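You operate a simulated robot arm through the tools that you are given. There is no shell and no other tool. Be economical: measure what you need, move in short steps, check, and stop when the job is done.

Carry out the task below with a simulated robot arm. There is one attempt and no reset: what you move stays moved.

## Task
Swing the white roller in and wind the label strip tight.
Fine: pink lever off and roller in before winding; lever back on after. Where these are worked on the way, their far stop is far enough and under half their travel is too little: pink lever.

The check looks at the end state, three seconds after you hand in, the way a careful person would. Anything else that was tipped, shoved, dropped, spilled or broken makes it a failure.

## Robot
A 6-joint arm with a fingered hand on a trunk, on a base that drives. Base frame: it is fixed to the floor where the robot stands at the start and does not move with it; the origin is under the middle of the robot, x ahead of it, y to its left, z up. Units: m, degrees, N and s.
With the tool pointing down near the work surface it reaches from about 0.18 to 0.34 m from the robot's upright axis, wherever it stands. Its first joint turns from -166.0 to 166.0 degrees. Places, roughly: pink lever [0.8, 0, 1.3]; purple lever [0.7, -0.3, 0.6]; red lever [0.7, -0.6, 1.1]; round plate [0.8, -0.2, 1.2]; shaker switch [0.7, -0.6, 1.3]; white roller [0.8, -0.3, 1.3]. Payload 4 kg.
Tool frame: the origin (TCP) lies between the finger pads and is the grasp point; the fingertips stand 0.026 m ahead of it; z points along the fingers, y is the line along which they close. Largest opening 0.148 m; the body of the gripper starts 0.073 m behind the TCP. The gripper is a hand of 3 fingers: y runs from the thumb to the fingers, the wrist lies at [0, 0, -0.239] in the tool frame, and closing takes about 1.5 s.
Orientation is that of the tool frame in the base frame, as a unit quaternion [x, y, z, w]. With the fingers straight down and closing along the base's y, the tool's x points along the base's -x, its y along +y and its z along -z.

## Interface
- The arm moves only by the tool apply_moves. Its argument "plan" is one flat list of numbers, 7 for each row, row after row: the closure, from 0 (fully open) to 1 (shut), then the shift along the base's x, y, z in m, then the turn, a rotation vector about the base's x, y, z in degrees. In form: [jaw, tx, ty, tz, wx, wy, wz, jaw, tx, ty, tz, wx, wy, wz, ...]. A call has 1 to 20 rows; each row shifts and turns the commanded pose from where the row before left it. Each row takes 0.2 s and may step no farther than 0.05 m and 8.6 degrees from the row before; otherwise, or with a gripper value out of range, the whole call is refused. Where a pose cannot be reached the arm comes as near as it can. A force on the tool above 90 N (or 10 N above the force at the start of the call, whichever is more), or a blocked arm, ends the call early, and 0.2 s more pass. The fingers move at their own pace (about 0.153 m/s each) and stop on an object; they squeeze with about 24 N. The grip force told is the motor's: it shows also when the fingers shut on nothing. Time passes only in rows, and 0.2 s behind the last, so rows that do not move let the fingers close. The reply holds the time, the measured pose of the TCP, the force on the tool along the base axes, the opening and the grip force, in the units named above and with some noise, with the torque about the TCP (base axes, N m) and any sound that the robot's microphone picked up, and new pictures: "show" is both (left out), scene, wrist or none.
- Cameras (640 x 400 px; columns grow to the right, rows downward): "scene" is now at [0.057, 0.156, 1.4403]; the picture's right is [-0.57, -0.82, 0.00], its down [-0.34, 0.24, -0.91] and it looks along [0.74, -0.52, -0.42] (base axes); focal length 253 px, centre (320, 200). "wrist" rides on the gripper at [0.068, -0.039, -0.09] in the tool frame; the picture's right is [0.50, 0.87, 0.00], its down [-0.66, 0.38, -0.65] and it looks along [-0.57, 0.33, 0.76] (tool axes); focal length 222 px, centre (320, 200). There is no depth. A picture from a camera that has moved, and an enlarged one, comes with that camera's place and axes in the base frame and with its lens.
- lift_body(by): slides the trunk up (or, below 0, down) by that many m; the arm and the scene camera ride with it, the base frame stays. It gives what a move gives, with no picture.
- steer(legs): drives the robot by 1 to 6 legs, each [ahead, left, turn to the left] in m, m and degrees, along the robot's own axes; the way and the turn of a leg run together, so that a leg with both is an arc; at most 1.5 m and 180 degrees a leg. The arm and the cameras ride along, it lands a little off, and it stops where it bumps. It gives what a move gives, and a new picture of the scene camera.
- grasp_type(shape): the hand has 3 fingers and takes this shape, open, in about a second: jaw (thumb against the fingers, like two jaws); tri (thumb and two fingers); tip (a fingertip pinch); poke (one finger out to press); point (the index stretched); flat (the hand flat); cup (the hand cupped); fist (a fist). The gripper value then closes the fingers along that shape, each until it touches; the sizes above hold for jaw. It gives what a move gives, with no picture.
- turn_head(pan, tilt): turns the head with the scene camera to pan (to the left, within 120 degrees either way) and tilt (down, from -29 to 69), counted from straight ahead of the robot. It gives what a move gives, and a new picture of the scene camera.
- inspect(camera, box): a new picture of the part [left, top, right, bottom] of that camera's present view, enlarged. No time passes.
- finish_job(): hands the job in; it is judged then, once.

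Go step by step. Nothing tells you exact positions but the pictures and the camera data: compare them with the known pose of the tool, close in by small moves and look again before you grip or let go. The budget is 120 turns and 260 pictures, counting those below and the enlarged ones. Unless the task says otherwise, let go and move clear before handing in, and close with one line.

The tools are called as name(argument=value, ...) on one line, values as JSON. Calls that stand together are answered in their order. apply_moves: Moves the arm, as the interface text tells. Its arguments: {"type":"object","properties":{"plan":{"type":"array"},"show":{"type":"string","enum":["both","scene","wrist","none"]}},"required":["plan"]} The other tools are called the same way: lift_body (by) slides the trunk up or down; grasp_type (shape) gives the hand a shape; steer (legs) drives the base; turn_head (pan, tilt) turns the head that bears the scene camera; inspect (camera, box) takes an enlarged picture of a part of a camera's view; finish_job () hands the job in.

At the start:

```text
t: 0.0
eef_pos: [0.4217, -0.1987, 1.0008]
ee_rot: [0.0, 1.0, 0.0, -0.001]
contact_force: [-0.5, -0.2, 0.6]
ft_torque: [-0.02, 0.01, 0.0]
width: 0.1478
finger_force: 0.1
shape: jaw
trunk travel left (down, up): [-0.15, 0.167]
robot x, y, heading: [-0.0026, -0.0013, -0.1]
head pan, tilt: [-35.1, 24.6]
```

scene: 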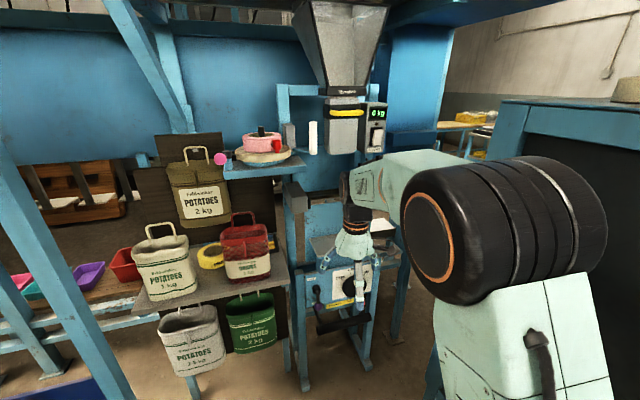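
wrist: 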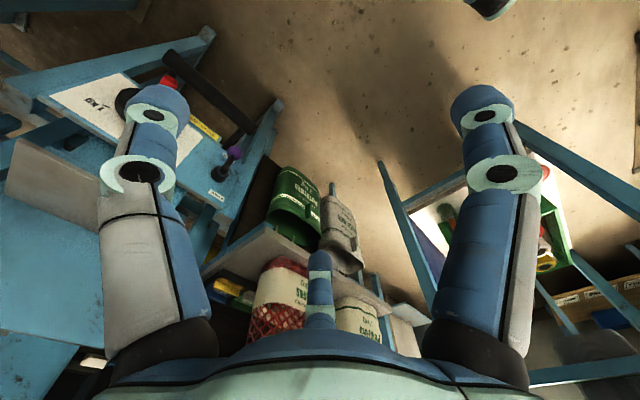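

I see a label unwinder (pink reel on a round plate), a white roller and a pink lever knob on a bracket. I'll enlarge that area first.

inspect(camera="scene", box=[190, 100, 350, 200])

inspect(camera="scene", box=[270, 80, 430, 340])

```text
4.00 times, centred on (270, 150) of scene
camera zoom: at [0.057, 0.156, 1.4403], right [-0.57, -0.82, 0.0], down [-0.34, 0.24, -0.91], along [0.74, -0.52, -0.42], focal length 1013 px, centre (520, 400)
```

zoom: 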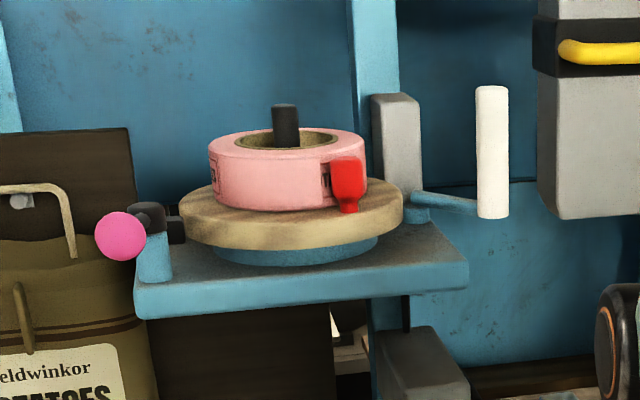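

```text
1.54 times, centred on (350, 210) of scene
camera zoom: at [0.057, 0.156, 1.4403], right [-0.57, -0.82, 0.0], down [-0.34, 0.24, -0.91], along [0.74, -0.52, -0.42], focal length 390 px, centre (274, 185)
```

zoom: 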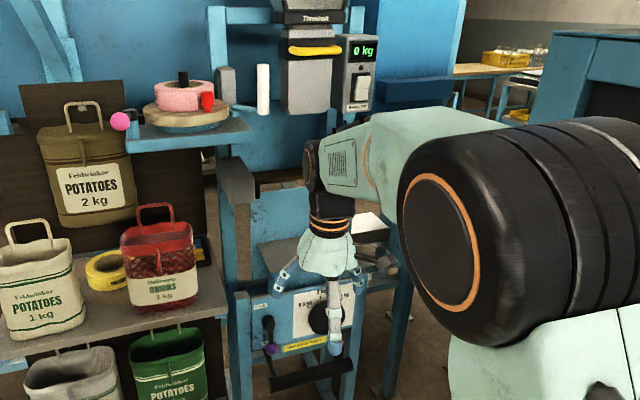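

The plate sits at about (0.8, -0.15, 1.24), with the brake knob on its left and the roller on its right. I'll raise the trunk and look at it more squarely.

lift_body(by=0.16)

turn_head(pan=-15, tilt=35)

```text
t: 1.8
eef_pos: [0.42, -0.199, 1.1591]
ee_rot: [0.0, 1.0, -0.001, 0.001]
contact_force: [-0.8, -0.6, -0.3]
ft_torque: [0.0, -0.02, 0.02]
width: 0.148
finger_force: 0.1
shape: jaw
trunk travel left (down, up): [-0.31, 0.007]
robot x, y, heading: [-0.0034, 0.0024, 0.2]
head pan, tilt: [-35.1, 24.6]
```

```text
t: 2.7
eef_pos: [0.4206, -0.1987, 1.1595]
ee_rot: [-0.001, 1.0, 0.0, 0.001]
contact_force: [-0.1, 0.1, 0.3]
ft_torque: [0.0, -0.04, 0.01]
width: 0.148
finger_force: 0.0
shape: jaw
trunk travel left (down, up): [-0.31, 0.007]
robot x, y, heading: [-0.0022, 0.0012, 0.1]
head pan, tilt: [-15.0, 35.0]
camera scene: at [0.0538, 0.1861, 1.5861], right [-0.26, -0.97, 0.0], down [-0.55, 0.15, -0.82], along [0.79, -0.21, -0.57], focal length 253 px, centre (320, 200)
```

scene: 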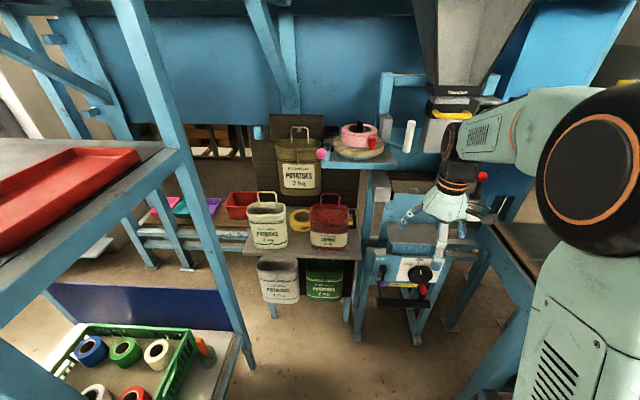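

From here I can see the mechanism's layout better, so I'll zoom in on it.

inspect(camera="scene", box=[300, 90, 460, 190])

inspect(camera="scene", box=[220, 90, 540, 330])

```text
4.00 times, centred on (380, 140) of scene
camera zoom: at [0.0538, 0.1861, 1.5861], right [-0.26, -0.97, 0.0], down [-0.55, 0.15, -0.82], along [0.79, -0.21, -0.57], focal length 1013 px, centre (80, 440)
```

zoom: 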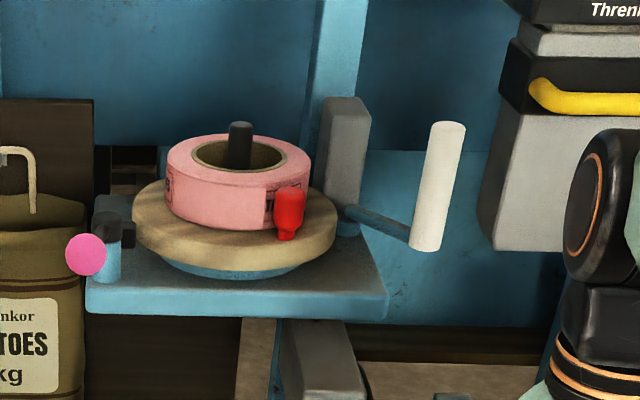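

```text
1.67 times, centred on (380, 210) of scene
camera zoom: at [0.0538, 0.1861, 1.5861], right [-0.26, -0.97, 0.0], down [-0.55, 0.15, -0.82], along [0.79, -0.21, -0.57], focal length 422 px, centre (220, 183)
```

zoom: 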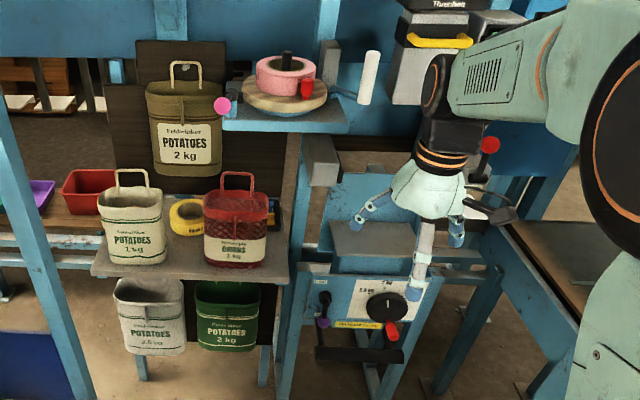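

Triangulating gives the knob at about (0.736, -0.002, 1.262) and the roller at about (0.748, -0.302, z 1.23–1.33). The spool axis is about (0.83, -0.16), and a red peg stands on the plate rim at about (0.737, -0.167, 1.27). I'll drive closer for a better look.

steer(legs=[[0.2, 0, 0]])

turn_head(pan=-35, tilt=30)

inspect(camera="scene", box=[220, 100, 420, 225])

```text
t: 4.3
eef_pos: [0.6199, -0.1996, 1.1592]
ee_rot: [0.0, 1.0, 0.0, 0.0]
contact_force: [-0.1, 0.6, -0.5]
ft_torque: [0.0, 0.01, 0.0]
width: 0.148
finger_force: 0.2
shape: jaw
trunk travel left (down, up): [-0.31, 0.007]
robot x, y, heading: [0.2027, 0.0022, -0.1]
head pan, tilt: [-15.0, 35.0]
camera scene: at [0.2532, 0.1862, 1.5859], right [-0.26, -0.97, 0.0], down [-0.55, 0.15, -0.82], along [0.79, -0.21, -0.57], focal length 253 px, centre (320, 200)
```

scene: 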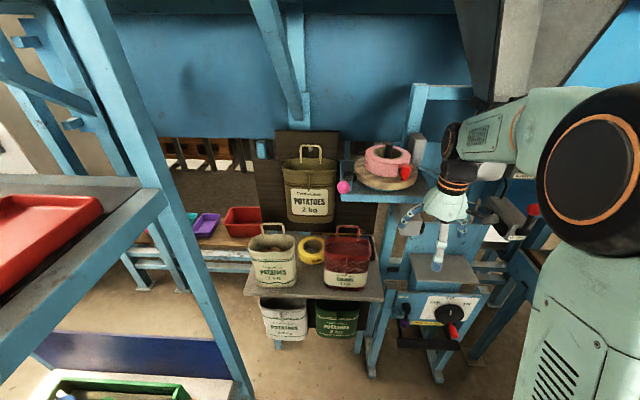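

```text
t: 5.1
eef_pos: [0.6204, -0.1995, 1.1603]
ee_rot: [0.0, 1.0, 0.0, 0.0]
contact_force: [0.0, -0.4, 0.6]
ft_torque: [-0.01, 0.03, -0.02]
width: 0.1478
finger_force: 0.0
shape: jaw
trunk travel left (down, up): [-0.31, 0.007]
robot x, y, heading: [0.1968, -0.0004, 0.1]
head pan, tilt: [-35.0, 30.0]
camera scene: at [0.2417, 0.1572, 1.5938], right [-0.57, -0.82, 0.0], down [-0.41, 0.29, -0.87], along [0.71, -0.5, -0.5], focal length 253 px, centre (320, 200)
```

scene: 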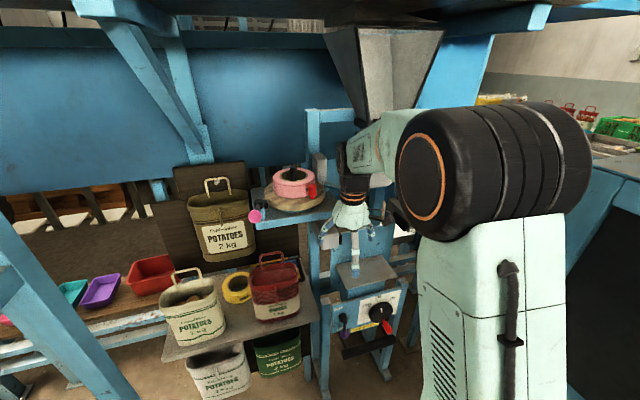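

```text
3.20 times, centred on (320, 162) of scene
camera zoom: at [0.2417, 0.1572, 1.5938], right [-0.57, -0.82, 0.0], down [-0.41, 0.29, -0.87], along [0.71, -0.5, -0.5], focal length 810 px, centre (320, 320)
```

zoom: 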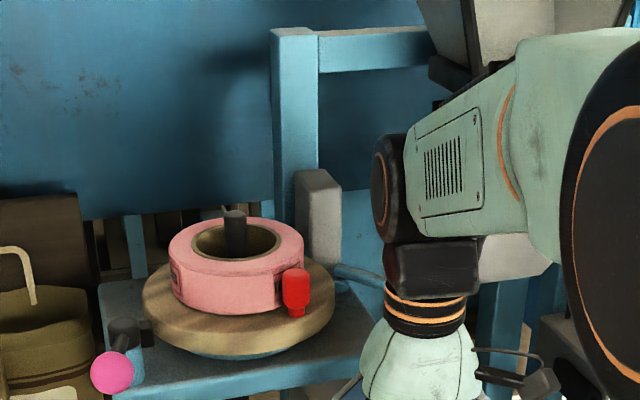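

The peg, reel, roller and knob are all visible now. I'll raise the hand so the wrist camera can look down at the mechanism.

apply_moves(plan=[0, -0.03, -0.02, 0.035, 0, 0, 0, 0, -0.02, -0.02, 0.035, 0, 0, 0, 0, 0, -0.02, 0.045, 0, 0, 0, 0, 0, -0.02, 0.045, 0, 0, 0, 0, 0, -0.02, 0.045, 0, 0, 0, 0, 0, 0, 0.045, 0, 0, 0, 0, 0, 0, 0.045, 0, 0, 0, 0, 0, 0, 0, 0, 0, 0])

```text
refused: row 1 steps farther than a row can; nothing moved
```

That step was slightly too long, so I'll shorten it and resend.

apply_moves(plan=[0, -0.03, -0.02, 0.03, 0, 0, 0, 0, -0.02, -0.02, 0.035, 0, 0, 0, 0, 0, -0.02, 0.045, 0, 0, 0, 0, 0, -0.02, 0.045, 0, 0, 0, 0, 0, -0.02, 0.045, 0, 0, 0, 0, 0, 0, 0.045, 0, 0, 0, 0, 0, 0, 0.045, 0, 0, 0, 0, 0, 0, 0, 0, 0, 0])

```text
t: 6.9
eef_pos: [0.5636, -0.2938, 1.4373]
ee_rot: [0.0, 1.0, 0.0, 0.001]
contact_force: [-0.6, 0.3, 0.4]
ft_torque: [0.0, 0.0, 0.03]
width: 0.1478
finger_force: 0.1
shape: jaw
out of reach, approached as far as the arm can: row 7
trunk travel left (down, up): [-0.31, 0.007]
robot x, y, heading: [0.1969, -0.0021, 0.1]
head pan, tilt: [-35.0, 30.0]
camera scene: at [0.2419, 0.1572, 1.5938], right [-0.57, -0.82, 0.0], down [-0.41, 0.29, -0.87], along [0.71, -0.5, -0.5], focal length 253 px, centre (320, 200)
camera wrist: at [0.497, -0.3323, 1.5286], right [-0.5, 0.87, 0.0], down [0.65, 0.38, 0.65], along [0.57, 0.33, -0.76], focal length 222 px, centre (320, 200)
```

scene: 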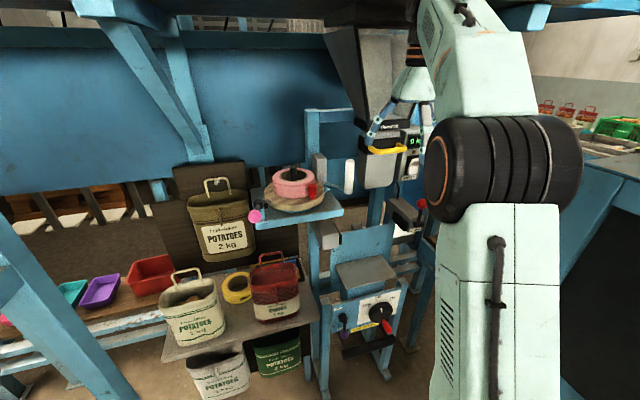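
wrist: 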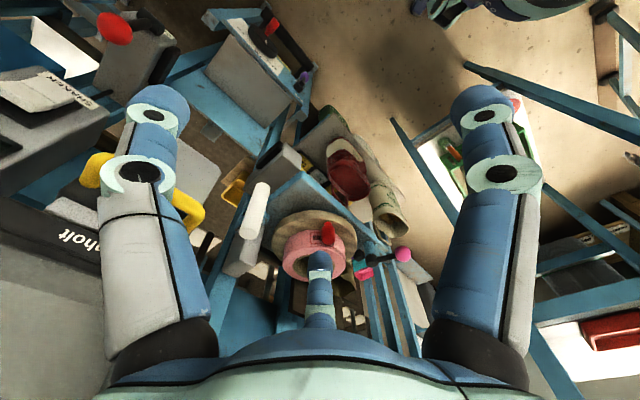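

The wrist camera now covers the mechanism, so I'll enlarge that part.

inspect(camera="wrist", box=[220, 160, 440, 300])

inspect(camera="scene", box=[235, 140, 365, 225])

```text
2.86 times, centred on (330, 230) of wrist
camera zoom: at [0.497, -0.3323, 1.5286], right [-0.5, 0.87, 0.0], down [0.65, 0.38, 0.65], along [0.57, 0.33, -0.76], focal length 635 px, centre (291, 114)
```

zoom: 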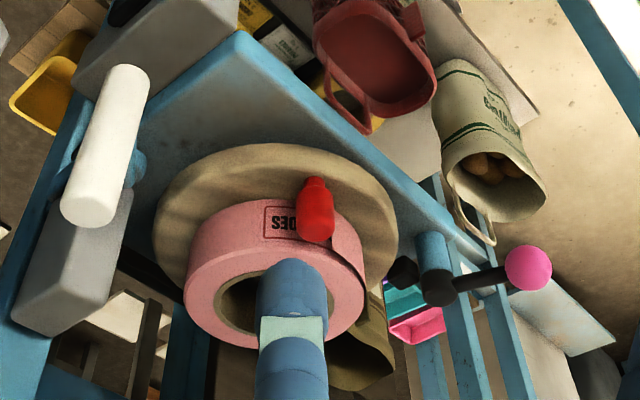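

```text
4.71 times, centred on (300, 182) of scene
camera zoom: at [0.2419, 0.1572, 1.5938], right [-0.57, -0.82, 0.0], down [-0.41, 0.29, -0.87], along [0.71, -0.5, -0.5], focal length 1191 px, centre (414, 282)
```

zoom: 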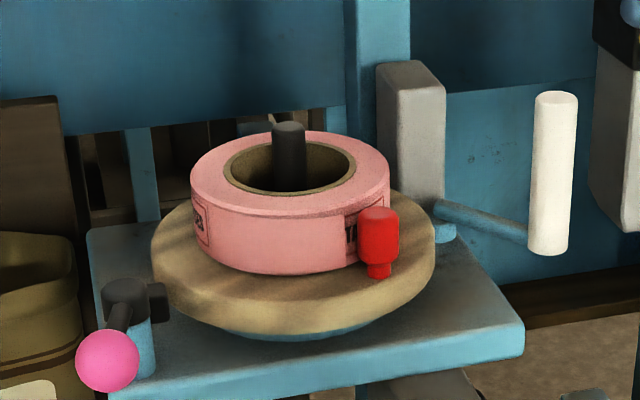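

The brake is a hub on a vertical post at about (0.782, -0.042). Its pad touches the plate rim, so swinging the knob toward +x+y should free it. I'll try the poke shape to see where the finger lies.

grasp_type(shape="poke")

apply_moves(plan=[1, 0, 0, 0, 0, 0, 0, 1, 0, 0, 0, 0, 0, 0, 1, 0, 0, 0, 0, 0, 0, 1, 0, 0, 0, 0, 0, 0, 1, 0, 0, 0, 0, 0, 0])

inspect(camera="scene", box=[335, 30, 465, 165])

```text
t: 7.8
eef_pos: [0.5638, -0.2934, 1.4374]
ee_rot: [0.0, 1.0, -0.001, 0.0]
contact_force: [0.1, -0.1, -0.1]
ft_torque: [0.0, -0.01, 0.02]
width: 0.0
finger_force: 0.0
shape: poke
trunk travel left (down, up): [-0.31, 0.007]
robot x, y, heading: [0.2018, 0.0017, -0.0]
head pan, tilt: [-35.0, 30.0]
```

```text
t: 9.0
eef_pos: [0.5653, -0.293, 1.4372]
ee_rot: [0.0, 1.0, -0.001, 0.001]
contact_force: [-0.1, 1.0, 0.1]
ft_torque: [-0.02, 0.02, 0.01]
width: 0.0
finger_force: 23.9
shape: jaw
trunk travel left (down, up): [-0.31, 0.007]
robot x, y, heading: [0.1984, -0.0001, -0.0]
head pan, tilt: [-35.0, 30.0]
camera scene: at [0.2419, 0.1571, 1.5938], right [-0.57, -0.82, 0.0], down [-0.41, 0.29, -0.87], along [0.71, -0.5, -0.5], focal length 253 px, centre (320, 200)
camera wrist: at [0.4972, -0.3324, 1.5284], right [-0.5, 0.87, 0.0], down [0.65, 0.38, 0.65], along [0.57, 0.33, -0.76], focal length 222 px, centre (320, 200)
```

scene: 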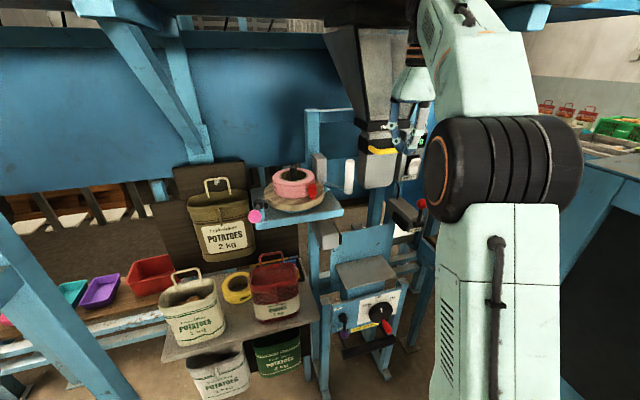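
wrist: 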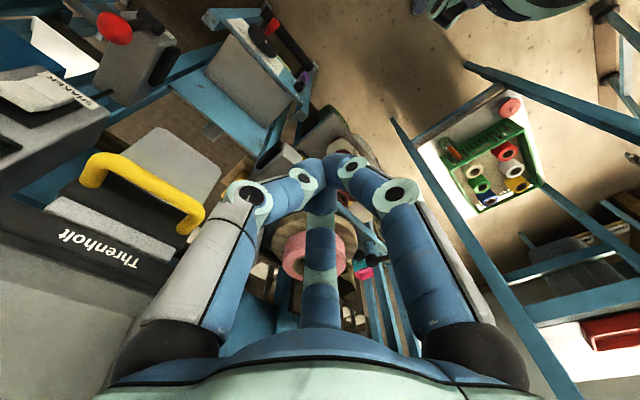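

```text
2.96 times, centred on (400, 98) of scene
camera zoom: at [0.2419, 0.1571, 1.5938], right [-0.57, -0.82, 0.0], down [-0.41, 0.29, -0.87], along [0.71, -0.5, -0.5], focal length 750 px, centre (83, 504)
```

zoom: 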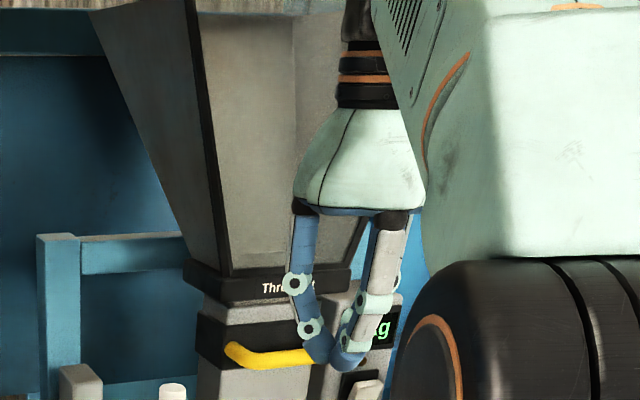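

Closing brought the hand back to jaw. I'll set poke again and hold the closure at 0 to see if the shape stays.

grasp_type(shape="poke")

apply_moves(plan=[0, 0, 0, -0.01, 0, 0, 0, 0, 0, 0, 0, 0, 0, 0])

inspect(camera="scene", box=[335, 30, 465, 165])

```text
t: 9.9
eef_pos: [0.564, -0.2942, 1.4377]
ee_rot: [0.0, 1.0, 0.0, 0.0]
contact_force: [-0.1, -0.1, 0.4]
ft_torque: [0.0, 0.0, 0.02]
width: 0.0
finger_force: 0.0
shape: poke
trunk travel left (down, up): [-0.31, 0.007]
robot x, y, heading: [0.2021, 0.0016, -0.1]
head pan, tilt: [-35.0, 30.0]
```

```text
t: 10.5
eef_pos: [0.5653, -0.294, 1.4271]
ee_rot: [0.0, 1.0, 0.0, 0.0]
contact_force: [-0.6, 0.3, -1.3]
ft_torque: [0.02, 0.01, 0.0]
width: 0.0002
finger_force: 0.1
shape: poke
trunk travel left (down, up): [-0.31, 0.007]
robot x, y, heading: [0.1998, -0.0003, -0.1]
head pan, tilt: [-35.0, 30.0]
camera scene: at [0.242, 0.157, 1.5939], right [-0.57, -0.82, 0.0], down [-0.41, 0.29, -0.87], along [0.71, -0.5, -0.5], focal length 253 px, centre (320, 200)
camera wrist: at [0.4977, -0.3326, 1.5182], right [-0.5, 0.87, 0.0], down [0.66, 0.38, 0.65], along [0.57, 0.33, -0.76], focal length 222 px, centre (320, 200)
```

scene: 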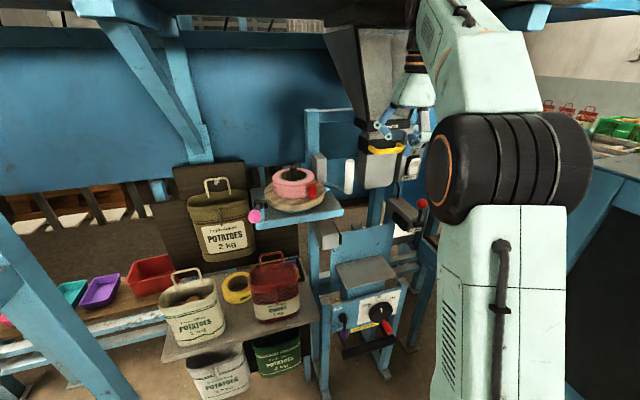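
wrist: 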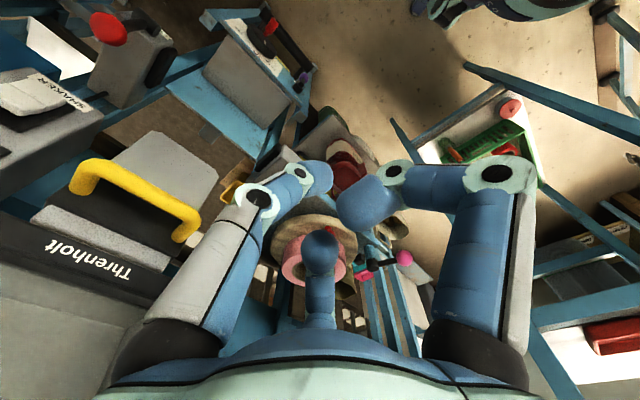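

```text
2.96 times, centred on (400, 98) of scene
camera zoom: at [0.242, 0.157, 1.5939], right [-0.57, -0.82, 0.0], down [-0.41, 0.29, -0.87], along [0.71, -0.5, -0.5], focal length 750 px, centre (83, 504)
```

zoom: 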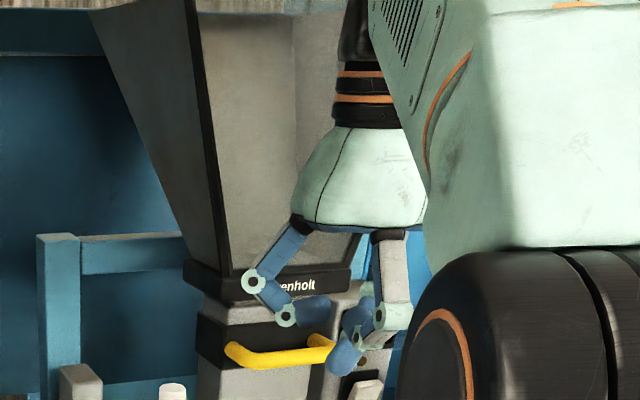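

In poke, one fingertip sits at the tool tip but the others crowd it. I'll check whether point gives a cleaner prod.

grasp_type(shape="point")

apply_moves(plan=[0, 0, 0, 0, 0, 0, 0], show="wrist")

inspect(camera="scene", box=[335, 30, 465, 165])

```text
t: 11.4
eef_pos: [0.5641, -0.2939, 1.4272]
ee_rot: [0.0, 1.0, 0.0, 0.0]
contact_force: [-0.4, -0.6, 0.0]
ft_torque: [-0.03, 0.0, 0.01]
width: 0.1422
finger_force: 0.0
shape: point
trunk travel left (down, up): [-0.31, 0.007]
robot x, y, heading: [0.1981, -0.0027, 0.1]
head pan, tilt: [-35.0, 30.0]
```

```text
t: 11.8
eef_pos: [0.5654, -0.2931, 1.427]
ee_rot: [0.001, 1.0, -0.001, 0.0]
contact_force: [0.4, -0.7, 1.7]
ft_torque: [-0.01, -0.01, -0.01]
width: 0.142
finger_force: 0.0
shape: point
trunk travel left (down, up): [-0.31, 0.007]
robot x, y, heading: [0.2001, 0.0007, -0.1]
head pan, tilt: [-35.0, 30.0]
camera wrist: at [0.4975, -0.3325, 1.5184], right [-0.5, 0.87, 0.0], down [0.66, 0.38, 0.65], along [0.57, 0.33, -0.76], focal length 222 px, centre (320, 200)
```

wrist: 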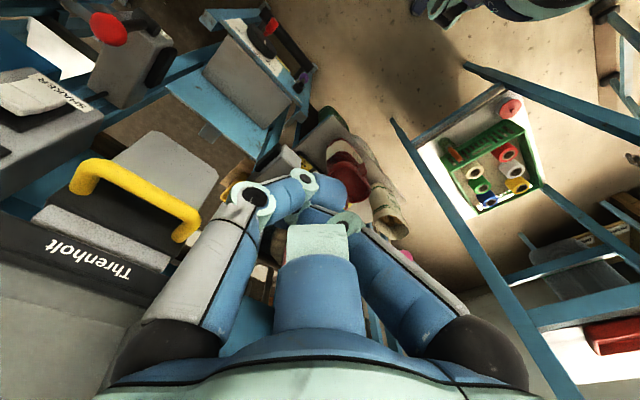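

```text
2.96 times, centred on (400, 98) of scene
camera zoom: at [0.2419, 0.1571, 1.5938], right [-0.57, -0.82, 0.0], down [-0.41, 0.29, -0.87], along [0.71, -0.5, -0.5], focal length 750 px, centre (83, 504)
```

zoom: 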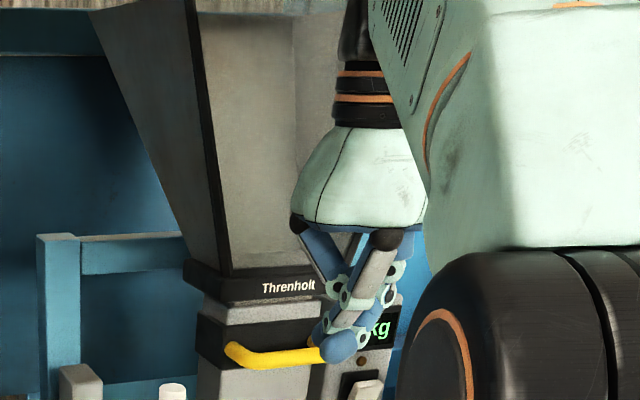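

Point isn't better, so I'll go back to poke. First I need a closer look at the loose strip end on the reel, to get the winding direction.

grasp_type(shape="poke")

inspect(camera="wrist", box=[265, 205, 425, 305])

inspect(camera="scene", box=[250, 155, 330, 205])

```text
t: 12.7
eef_pos: [0.5649, -0.2932, 1.4267]
ee_rot: [0.0, 1.0, 0.0, 0.001]
contact_force: [0.5, 0.7, 0.1]
ft_torque: [0.01, -0.03, 0.02]
width: 0.0001
finger_force: 0.1
shape: poke
trunk travel left (down, up): [-0.31, 0.007]
robot x, y, heading: [0.1986, -0.001, 0.0]
head pan, tilt: [-35.0, 30.0]
```

```text
4.00 times, centred on (345, 255) of wrist
camera zoom: at [0.4975, -0.3325, 1.5184], right [-0.5, 0.87, 0.0], down [0.66, 0.38, 0.65], along [0.57, 0.33, -0.76], focal length 888 px, centre (220, -20)
```

zoom: 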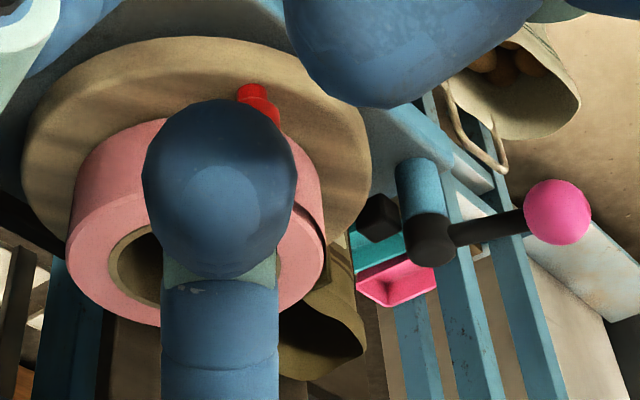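

```text
8.00 times, centred on (290, 180) of scene
camera zoom: at [0.2419, 0.1571, 1.5938], right [-0.57, -0.82, 0.0], down [-0.41, 0.29, -0.87], along [0.71, -0.5, -0.5], focal length 2025 px, centre (560, 360)
```

zoom: 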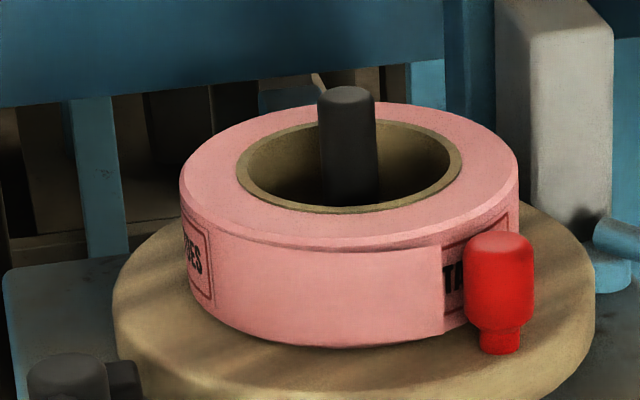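

The strip's free end lies beside the peg, with the loose flap running round the +y side. So winding is clockwise from above, with the peg going from -x through +y and +x to -y. The brake comes first: I'll move the hand left, then drive closer.

apply_moves(plan=[0, 0, 0.045, 0, 0, 0, 0, 0, 0, 0.045, 0, 0, 0, 0, 0, 0, 0.045, 0, 0, 0, 0, 0, 0, 0.045, 0, 0, 0, 0, 0, 0, 0.045, 0, 0, 0, 0, 0, 0, 0.03, 0, 0, 0, 0], show="none")

turn_head(pan=-10, tilt=65)

```text
t: 14.1
eef_pos: [0.5654, -0.0392, 1.4284]
ee_rot: [0.0, 1.0, 0.0, 0.0]
contact_force: [-0.4, -0.5, 0.4]
ft_torque: [-0.03, -0.01, 0.0]
width: 0.0001
finger_force: 0.1
shape: poke
trunk travel left (down, up): [-0.31, 0.007]
robot x, y, heading: [0.1999, -0.0001, 0.1]
head pan, tilt: [-35.0, 30.0]
```

```text
t: 15.1
eef_pos: [0.5646, -0.0388, 1.4269]
ee_rot: [0.0, 1.0, 0.0, -0.001]
contact_force: [-0.1, -0.1, -0.8]
ft_torque: [-0.01, 0.01, -0.02]
width: 0.0
finger_force: 0.0
shape: poke
trunk travel left (down, up): [-0.31, 0.007]
robot x, y, heading: [0.2003, 0.0007, 0.3]
head pan, tilt: [-10.0, 65.0]
camera scene: at [0.2276, 0.1984, 1.5462], right [-0.17, -0.98, 0.0], down [-0.89, 0.16, -0.42], along [0.42, -0.07, -0.91], focal length 253 px, centre (320, 200)
```

scene: 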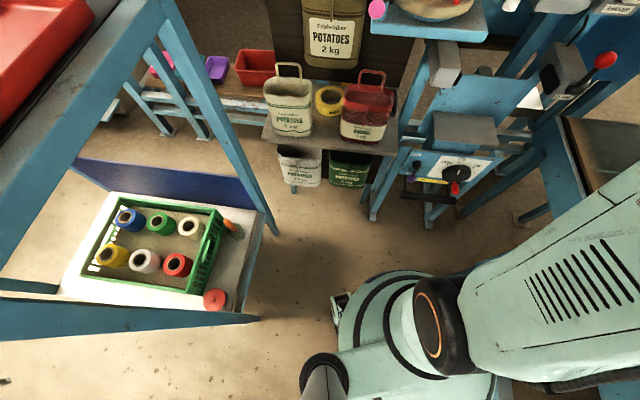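

The base front is only about 0.15–0.2 m ahead of its axis, so there is room. I'll drive to about (0.35, -0.1) with the hand high above everything.

steer(legs=[[0.15, -0.1, 0]])

turn_head(pan=-25, tilt=35)

inspect(camera="wrist", box=[160, 100, 480, 300])

```text
t: 16.4
eef_pos: [0.6386, -0.0912, 1.4278]
ee_rot: [-0.007, 1.0, -0.002, -0.004]
contact_force: [-0.6, 1.2, 0.7]
ft_torque: [0.02, 0.01, 0.03]
width: 0.0
finger_force: 0.1
shape: poke
trunk travel left (down, up): [-0.31, 0.007]
robot x, y, heading: [0.3007, -0.0689, 0.2]
head pan, tilt: [-10.0, 65.0]
stopped in leg 1: the robot was blocked; the commanded pose is now the measured one
camera scene: at [0.3028, 0.1422, 1.545], right [-0.17, -0.99, 0.01], down [-0.89, 0.15, -0.44], along [0.43, -0.08, -0.9], focal length 253 px, centre (320, 200)
```

scene: 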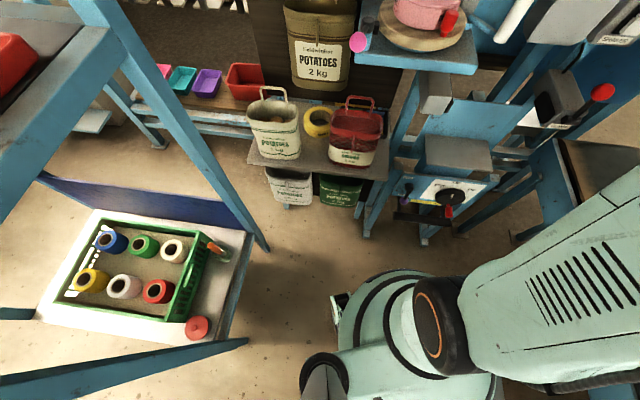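

```text
t: 17.4
eef_pos: [0.6393, -0.091, 1.427]
ee_rot: [-0.005, 1.0, -0.002, -0.002]
contact_force: [0.2, 0.4, -0.1]
ft_torque: [0.02, 0.01, 0.01]
width: 0.0
finger_force: 0.1
shape: poke
trunk travel left (down, up): [-0.31, 0.007]
robot x, y, heading: [0.3011, -0.073, 0.1]
head pan, tilt: [-25.0, 35.0]
camera scene: at [0.3218, 0.1172, 1.5849], right [-0.42, -0.91, 0.0], down [-0.51, 0.23, -0.83], along [0.75, -0.35, -0.56], focal length 253 px, centre (320, 200)
```

scene: 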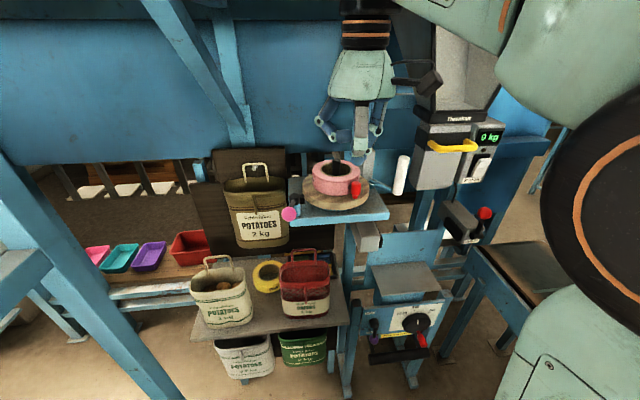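

```text
2.00 times, centred on (320, 200) of wrist
camera zoom: at [0.5727, -0.1304, 1.5193], right [-0.51, 0.86, 0.0], down [0.65, 0.39, 0.65], along [0.56, 0.33, -0.76], focal length 444 px, centre (320, 200)
```

zoom: 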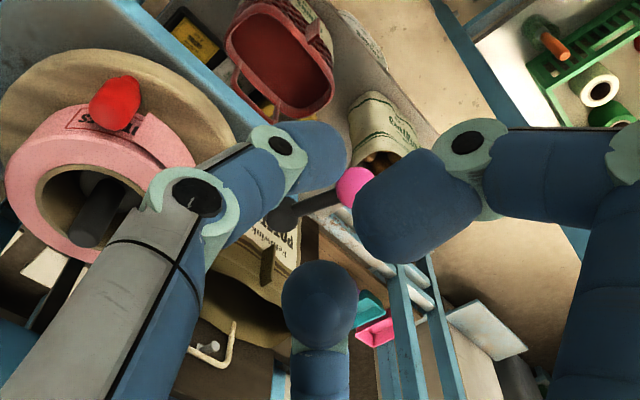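

The robot stopped short at (0.30, -0.07), and I suspect the raised elbow touched something overhead. I'll look up.

turn_head(pan=-35, tilt=-10)

turn_head(pan=-100, tilt=20)

```text
t: 18.5
eef_pos: [0.6386, -0.091, 1.4268]
ee_rot: [-0.005, 1.0, -0.003, -0.003]
contact_force: [0.5, -0.2, 0.6]
ft_torque: [0.0, 0.0, -0.02]
width: 0.0
finger_force: 0.0
shape: poke
trunk travel left (down, up): [-0.31, 0.007]
robot x, y, heading: [0.3024, -0.0731, 0.2]
head pan, tilt: [-35.0, -10.0]
camera scene: at [0.3097, 0.1066, 1.6562], right [-0.57, -0.82, 0.0], down [0.16, -0.11, -0.98], along [0.81, -0.56, 0.19], focal length 253 px, centre (320, 200)
```

scene: 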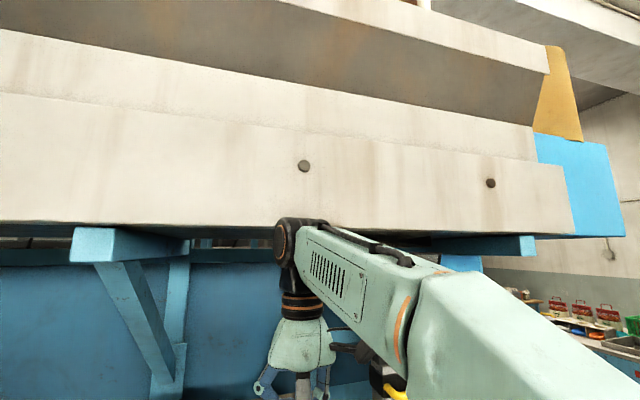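

```text
t: 19.8
eef_pos: [0.6398, -0.0916, 1.427]
ee_rot: [-0.005, 1.0, -0.003, -0.003]
contact_force: [-0.5, -0.2, 0.4]
ft_torque: [0.02, 0.01, 0.01]
width: 0.0
finger_force: 0.2
shape: poke
trunk travel left (down, up): [-0.31, 0.007]
robot x, y, heading: [0.3, -0.0708, 0.0]
head pan, tilt: [-100.0, 20.0]
camera scene: at [0.2256, 0.0624, 1.6076], right [-0.99, 0.17, -0.02], down [0.07, 0.33, -0.94], along [-0.15, -0.93, -0.34], focal length 253 px, centre (320, 200)
```

scene: 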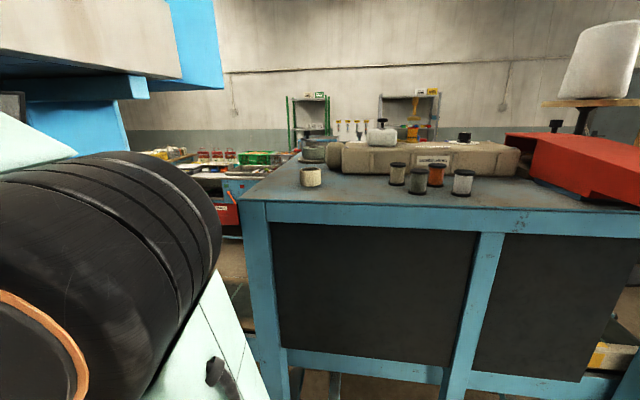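

The wrist top hit the face of the overhead beam, whose underside is at about z 1.70. I'll back off a little, lower the hand, and then go in under it.

steer(legs=[[-0.06, 0.03, 0]])

apply_moves(plan=[0, -0.01, 0, -0.04, 0, 0, 0, 0, -0.01, 0, -0.04, 0, 0, 0, 0, 0, 0, -0.02, 0, 0, 0, 0, 0, 0, 0, 0, 0, 0], show="none")

turn_head(pan=-15, tilt=30)

```text
t: 20.8
eef_pos: [0.606, -0.0751, 1.4226]
ee_rot: [-0.005, 1.0, 0.002, -0.01]
contact_force: [0.6, 0.3, -0.3]
ft_torque: [-0.05, 0.01, -0.03]
width: 0.0001
finger_force: 0.0
shape: poke
trunk travel left (down, up): [-0.31, 0.007]
robot x, y, heading: [0.2413, -0.0434, 0.4]
head pan, tilt: [-100.0, 20.0]
camera scene: at [0.1948, 0.0772, 1.6103], right [-0.99, 0.17, 0.0], down [0.06, 0.34, -0.94], along [-0.16, -0.93, -0.34], focal length 253 px, centre (320, 200)
```

scene: 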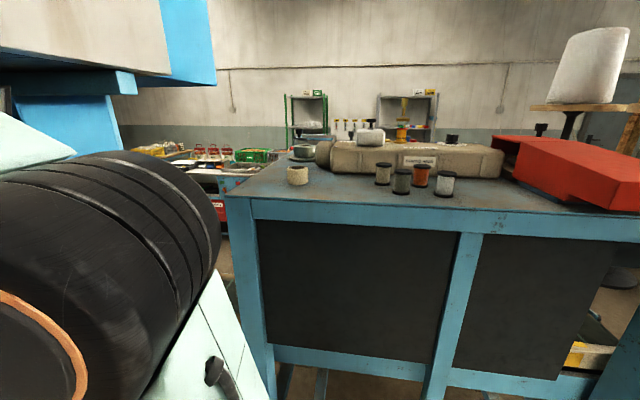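

```text
t: 21.8
eef_pos: [0.584, -0.0744, 1.3224]
ee_rot: [-0.005, 1.0, 0.002, -0.011]
contact_force: [0.0, -0.4, 0.3]
ft_torque: [0.01, -0.01, 0.0]
width: 0.0001
finger_force: 0.1
shape: poke
trunk travel left (down, up): [-0.31, 0.007]
robot x, y, heading: [0.2421, -0.0395, 0.2]
head pan, tilt: [-100.0, 20.0]
```

```text
t: 23.4
eef_pos: [0.5842, -0.0758, 1.3215]
ee_rot: [-0.004, 1.0, 0.002, -0.011]
contact_force: [0.1, -0.4, -0.9]
ft_torque: [0.01, 0.0, -0.01]
width: 0.0002
finger_force: 0.1
shape: poke
trunk travel left (down, up): [-0.31, 0.007]
robot x, y, heading: [0.2419, -0.0403, 0.4]
head pan, tilt: [-15.0, 30.0]
camera scene: at [0.2973, 0.1459, 1.5938], right [-0.25, -0.97, 0.0], down [-0.48, 0.13, -0.87], along [0.84, -0.22, -0.5], focal length 253 px, centre (320, 200)
```

scene: 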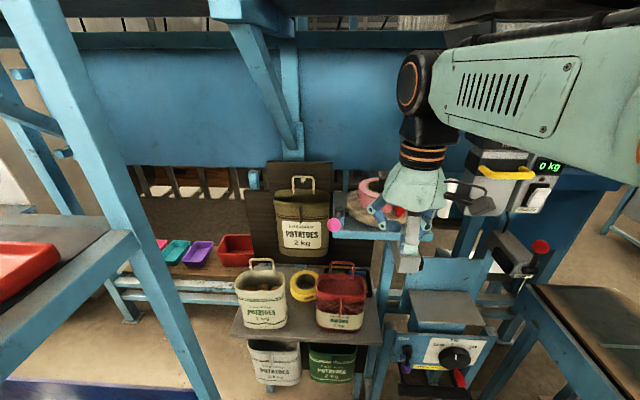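

The arm is now under the beam. I'll move the hand toward the knob's y and drive in 0.12 m.

apply_moves(plan=[0, -0.01, 0.03, 0, 0, 0, 0, 0, -0.02, 0.025, 0, 0, 0, 0, 0, 0, 0, 0, 0, 0, 0], show="none")

steer(legs=[[0.12, 0, 0]])

inspect(camera="wrist", box=[160, 100, 480, 300])

```text
t: 24.2
eef_pos: [0.5554, -0.0192, 1.3229]
ee_rot: [-0.005, 1.0, 0.001, -0.011]
contact_force: [1.3, -0.6, 0.4]
ft_torque: [0.01, 0.03, 0.02]
width: 0.0
finger_force: 0.2
shape: poke
trunk travel left (down, up): [-0.31, 0.007]
robot x, y, heading: [0.2426, -0.0378, 0.2]
head pan, tilt: [-15.0, 30.0]
```

```text
t: 25.5
eef_pos: [0.6753, -0.0199, 1.3223]
ee_rot: [-0.005, 1.0, 0.001, -0.011]
contact_force: [0.1, 0.4, -0.4]
ft_torque: [-0.01, -0.02, -0.02]
width: 0.0
finger_force: 0.1
shape: poke
trunk travel left (down, up): [-0.31, 0.007]
robot x, y, heading: [0.3619, -0.0414, 0.2]
head pan, tilt: [-15.0, 30.0]
camera scene: at [0.4172, 0.1466, 1.5937], right [-0.25, -0.97, 0.0], down [-0.48, 0.13, -0.87], along [0.84, -0.22, -0.5], focal length 253 px, centre (320, 200)
```

scene: 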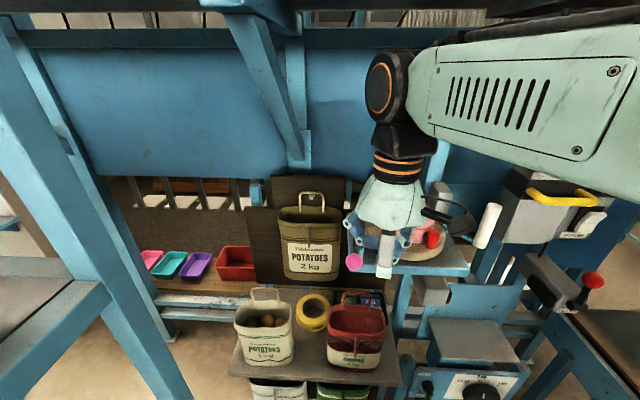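

```text
2.00 times, centred on (320, 200) of wrist
camera zoom: at [0.6106, -0.0595, 1.4146], right [-0.51, 0.86, 0.01], down [0.66, 0.38, 0.64], along [0.55, 0.34, -0.77], focal length 444 px, centre (320, 200)
```

zoom: 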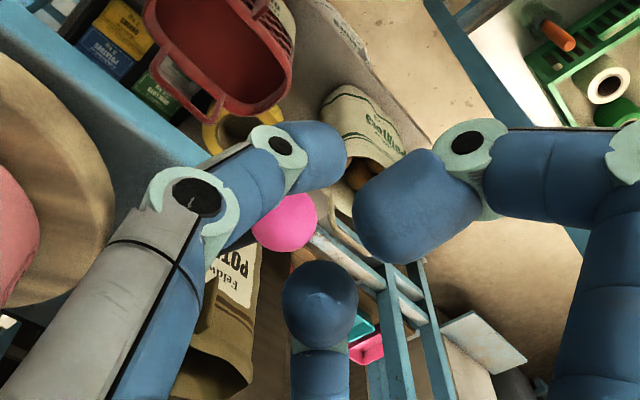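

The fingertip is on the tool axis as expected, and the knob position is confirmed at (0.738, 0.00). I'll lower behind the knob on its -x/-y side.

apply_moves(plan=[0, 0.01, -0.015, 0, 0, 0, 0, 0, 0.01, 0, -0.02, 0, 0, 0, 0, 0.005, 0, -0.018, 0, 0, 0, 0, 0, 0, 0, 0, 0, 0])

inspect(camera="scene", box=[310, 180, 470, 300])

```text
t: 26.5
eef_pos: [0.7015, -0.0347, 1.2847]
ee_rot: [-0.005, 1.0, 0.002, -0.011]
contact_force: [-0.6, 0.1, 0.0]
ft_torque: [0.03, -0.02, 0.0]
width: 0.0001
finger_force: 0.1
shape: poke
trunk travel left (down, up): [-0.31, 0.007]
robot x, y, heading: [0.3606, -0.0394, 0.3]
head pan, tilt: [-15.0, 30.0]
camera scene: at [0.417, 0.1467, 1.5938], right [-0.25, -0.97, 0.0], down [-0.48, 0.13, -0.87], along [0.84, -0.22, -0.5], focal length 253 px, centre (320, 200)
camera wrist: at [0.6356, -0.0744, 1.3764], right [-0.51, 0.86, 0.01], down [0.66, 0.38, 0.64], along [0.55, 0.34, -0.77], focal length 222 px, centre (320, 200)
```

scene: 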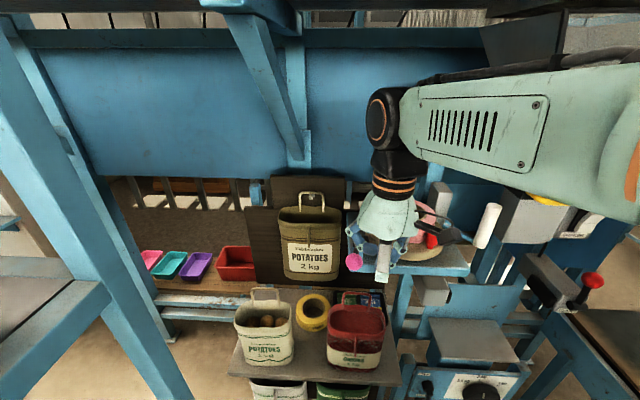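
wrist: 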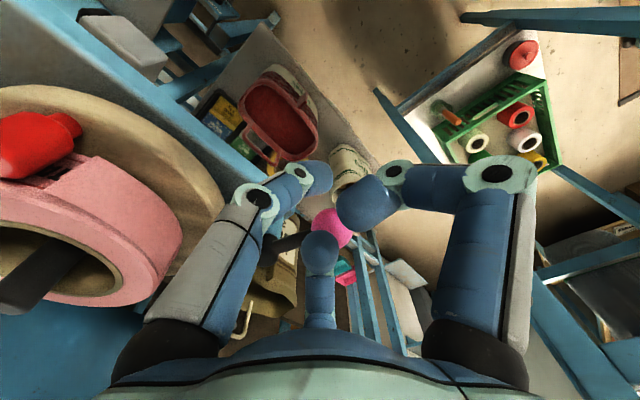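

```text
3.33 times, centred on (390, 240) of scene
camera zoom: at [0.417, 0.1467, 1.5938], right [-0.25, -0.97, 0.0], down [-0.48, 0.13, -0.87], along [0.84, -0.22, -0.5], focal length 844 px, centre (87, 67)
```

zoom: 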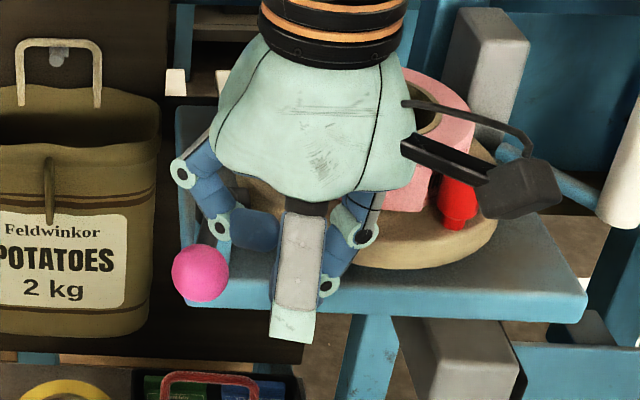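

The fingertip should be about 2 cm behind the knob. I'll push gently along +x+y and watch the knob.

apply_moves(plan=[0, 0.008, 0.007, 0, 0, 0, 0, 0, 0.008, 0.007, 0, 0, 0, 0, 0, 0.007, 0.009, 0, 0, 0, 0, 0, 0.007, 0.009, 0, 0, 0, 0, 0, 0, 0, 0, 0, 0, 0])

inspect(camera="scene", box=[310, 180, 470, 300])

```text
t: 27.7
eef_pos: [0.7244, -0.0084, 1.2855]
ee_rot: [-0.005, 1.0, 0.001, -0.009]
contact_force: [-29.2, -22.0, 12.2]
ft_torque: [-0.48, 0.62, -0.15]
width: 0.0
finger_force: 0.1
shape: poke
trunk travel left (down, up): [-0.31, 0.007]
robot x, y, heading: [0.3612, -0.0377, 0.3]
head pan, tilt: [-15.0, 30.0]
camera scene: at [0.4098, 0.1423, 1.5947], right [-0.25, -0.97, 0.0], down [-0.48, 0.13, -0.87], along [0.84, -0.22, -0.5], focal length 253 px, centre (320, 200)
camera wrist: at [0.6587, -0.047, 1.3788], right [-0.51, 0.86, 0.01], down [0.66, 0.38, 0.64], along [0.55, 0.34, -0.77], focal length 222 px, centre (320, 200)
```

scene: 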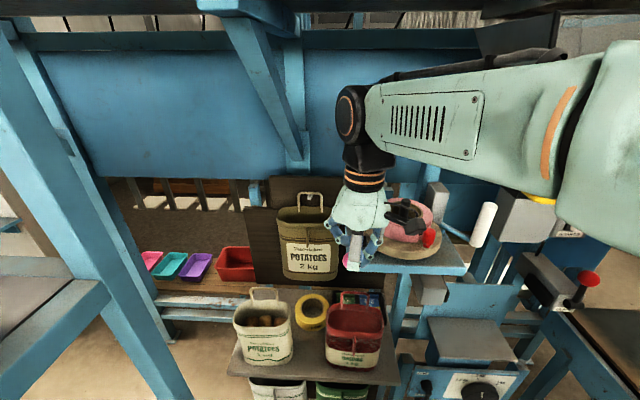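
wrist: 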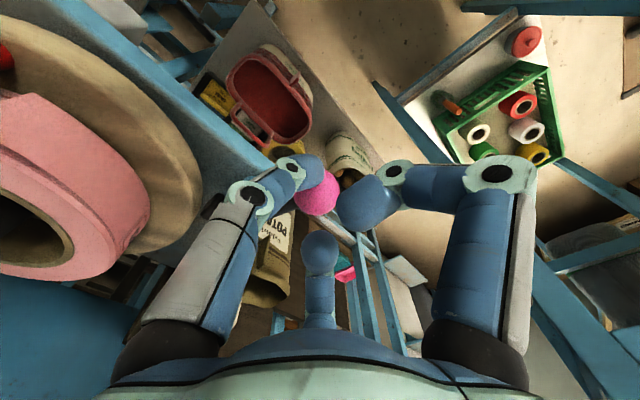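

```text
3.33 times, centred on (390, 240) of scene
camera zoom: at [0.4098, 0.1423, 1.5947], right [-0.25, -0.97, 0.0], down [-0.48, 0.13, -0.87], along [0.84, -0.22, -0.5], focal length 844 px, centre (87, 67)
```

zoom: 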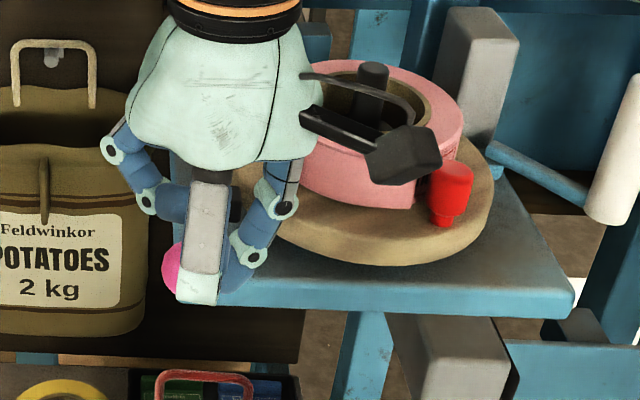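

About 36 N in that direction didn't move the knob, so the lever must go the other way. I'll back off, switch to jaw and grip the ball from above so I can move it any way.

apply_moves(plan=[0, -0.01, -0.01, 0, 0, 0, 0, 0, -0.015, -0.012, 0.01, 0, 0, 0, 0, 0, 0, 0.045, 0, 0, 0, 0, 0, 0, 0.03, 0, 0, 0, 0, 0, 0, 0, 0, 0, 0], show="none")

grasp_type(shape="jaw")

apply_moves(plan=[0.5, 0.015, 0.02, 0, 0, 0, 0, 0.5, 0.015, 0.015, 0, 0, 0, 0, 0.5, 0, 0, 0, 0, 0, 0, 0.5, 0, 0, 0, 0, 0, 0], show="both")

```text
t: 28.9
eef_pos: [0.7052, -0.0252, 1.3693]
ee_rot: [-0.005, 1.0, 0.001, -0.011]
contact_force: [0.0, -0.5, 0.1]
ft_torque: [0.0, -0.01, 0.04]
width: 0.0
finger_force: 0.1
shape: poke
trunk travel left (down, up): [-0.31, 0.007]
robot x, y, heading: [0.3633, -0.0372, -0.0]
head pan, tilt: [-15.0, 30.0]
```

```text
t: 29.8
eef_pos: [0.7058, -0.0252, 1.3689]
ee_rot: [-0.005, 1.0, 0.001, -0.011]
contact_force: [-0.8, 0.0, -0.4]
ft_torque: [-0.02, -0.02, 0.01]
width: 0.1479
finger_force: 0.1
shape: jaw
trunk travel left (down, up): [-0.31, 0.007]
robot x, y, heading: [0.3603, -0.0401, 0.3]
head pan, tilt: [-15.0, 30.0]
```

```text
t: 30.8
eef_pos: [0.7351, 0.0113, 1.37]
ee_rot: [-0.005, 1.0, 0.002, -0.011]
contact_force: [1.0, 0.7, -0.9]
ft_torque: [0.0, -0.01, -0.03]
width: 0.0745
finger_force: 0.0
shape: jaw
trunk travel left (down, up): [-0.31, 0.007]
robot x, y, heading: [0.3617, -0.0392, 0.3]
head pan, tilt: [-15.0, 30.0]
camera scene: at [0.4173, 0.1467, 1.5938], right [-0.25, -0.97, 0.0], down [-0.48, 0.13, -0.87], along [0.84, -0.22, -0.5], focal length 253 px, centre (320, 200)
camera wrist: at [0.6708, -0.0298, 1.4625], right [-0.51, 0.86, 0.01], down [0.66, 0.38, 0.64], along [0.55, 0.34, -0.77], focal length 222 px, centre (320, 200)
```

scene: 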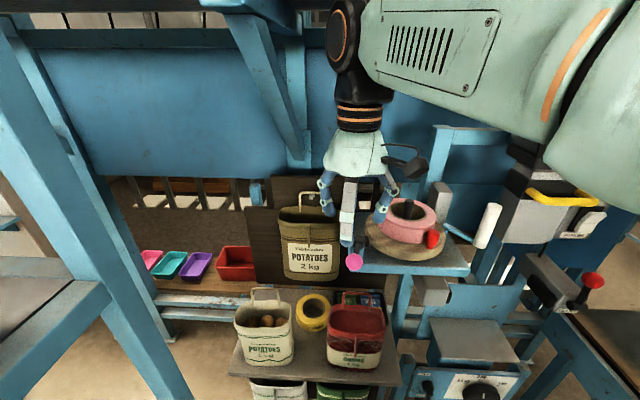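
wrist: 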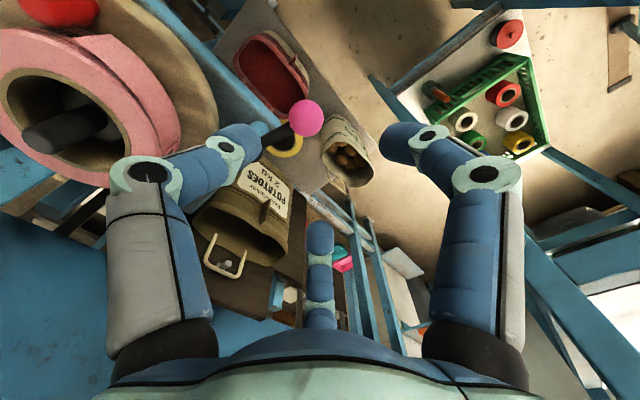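

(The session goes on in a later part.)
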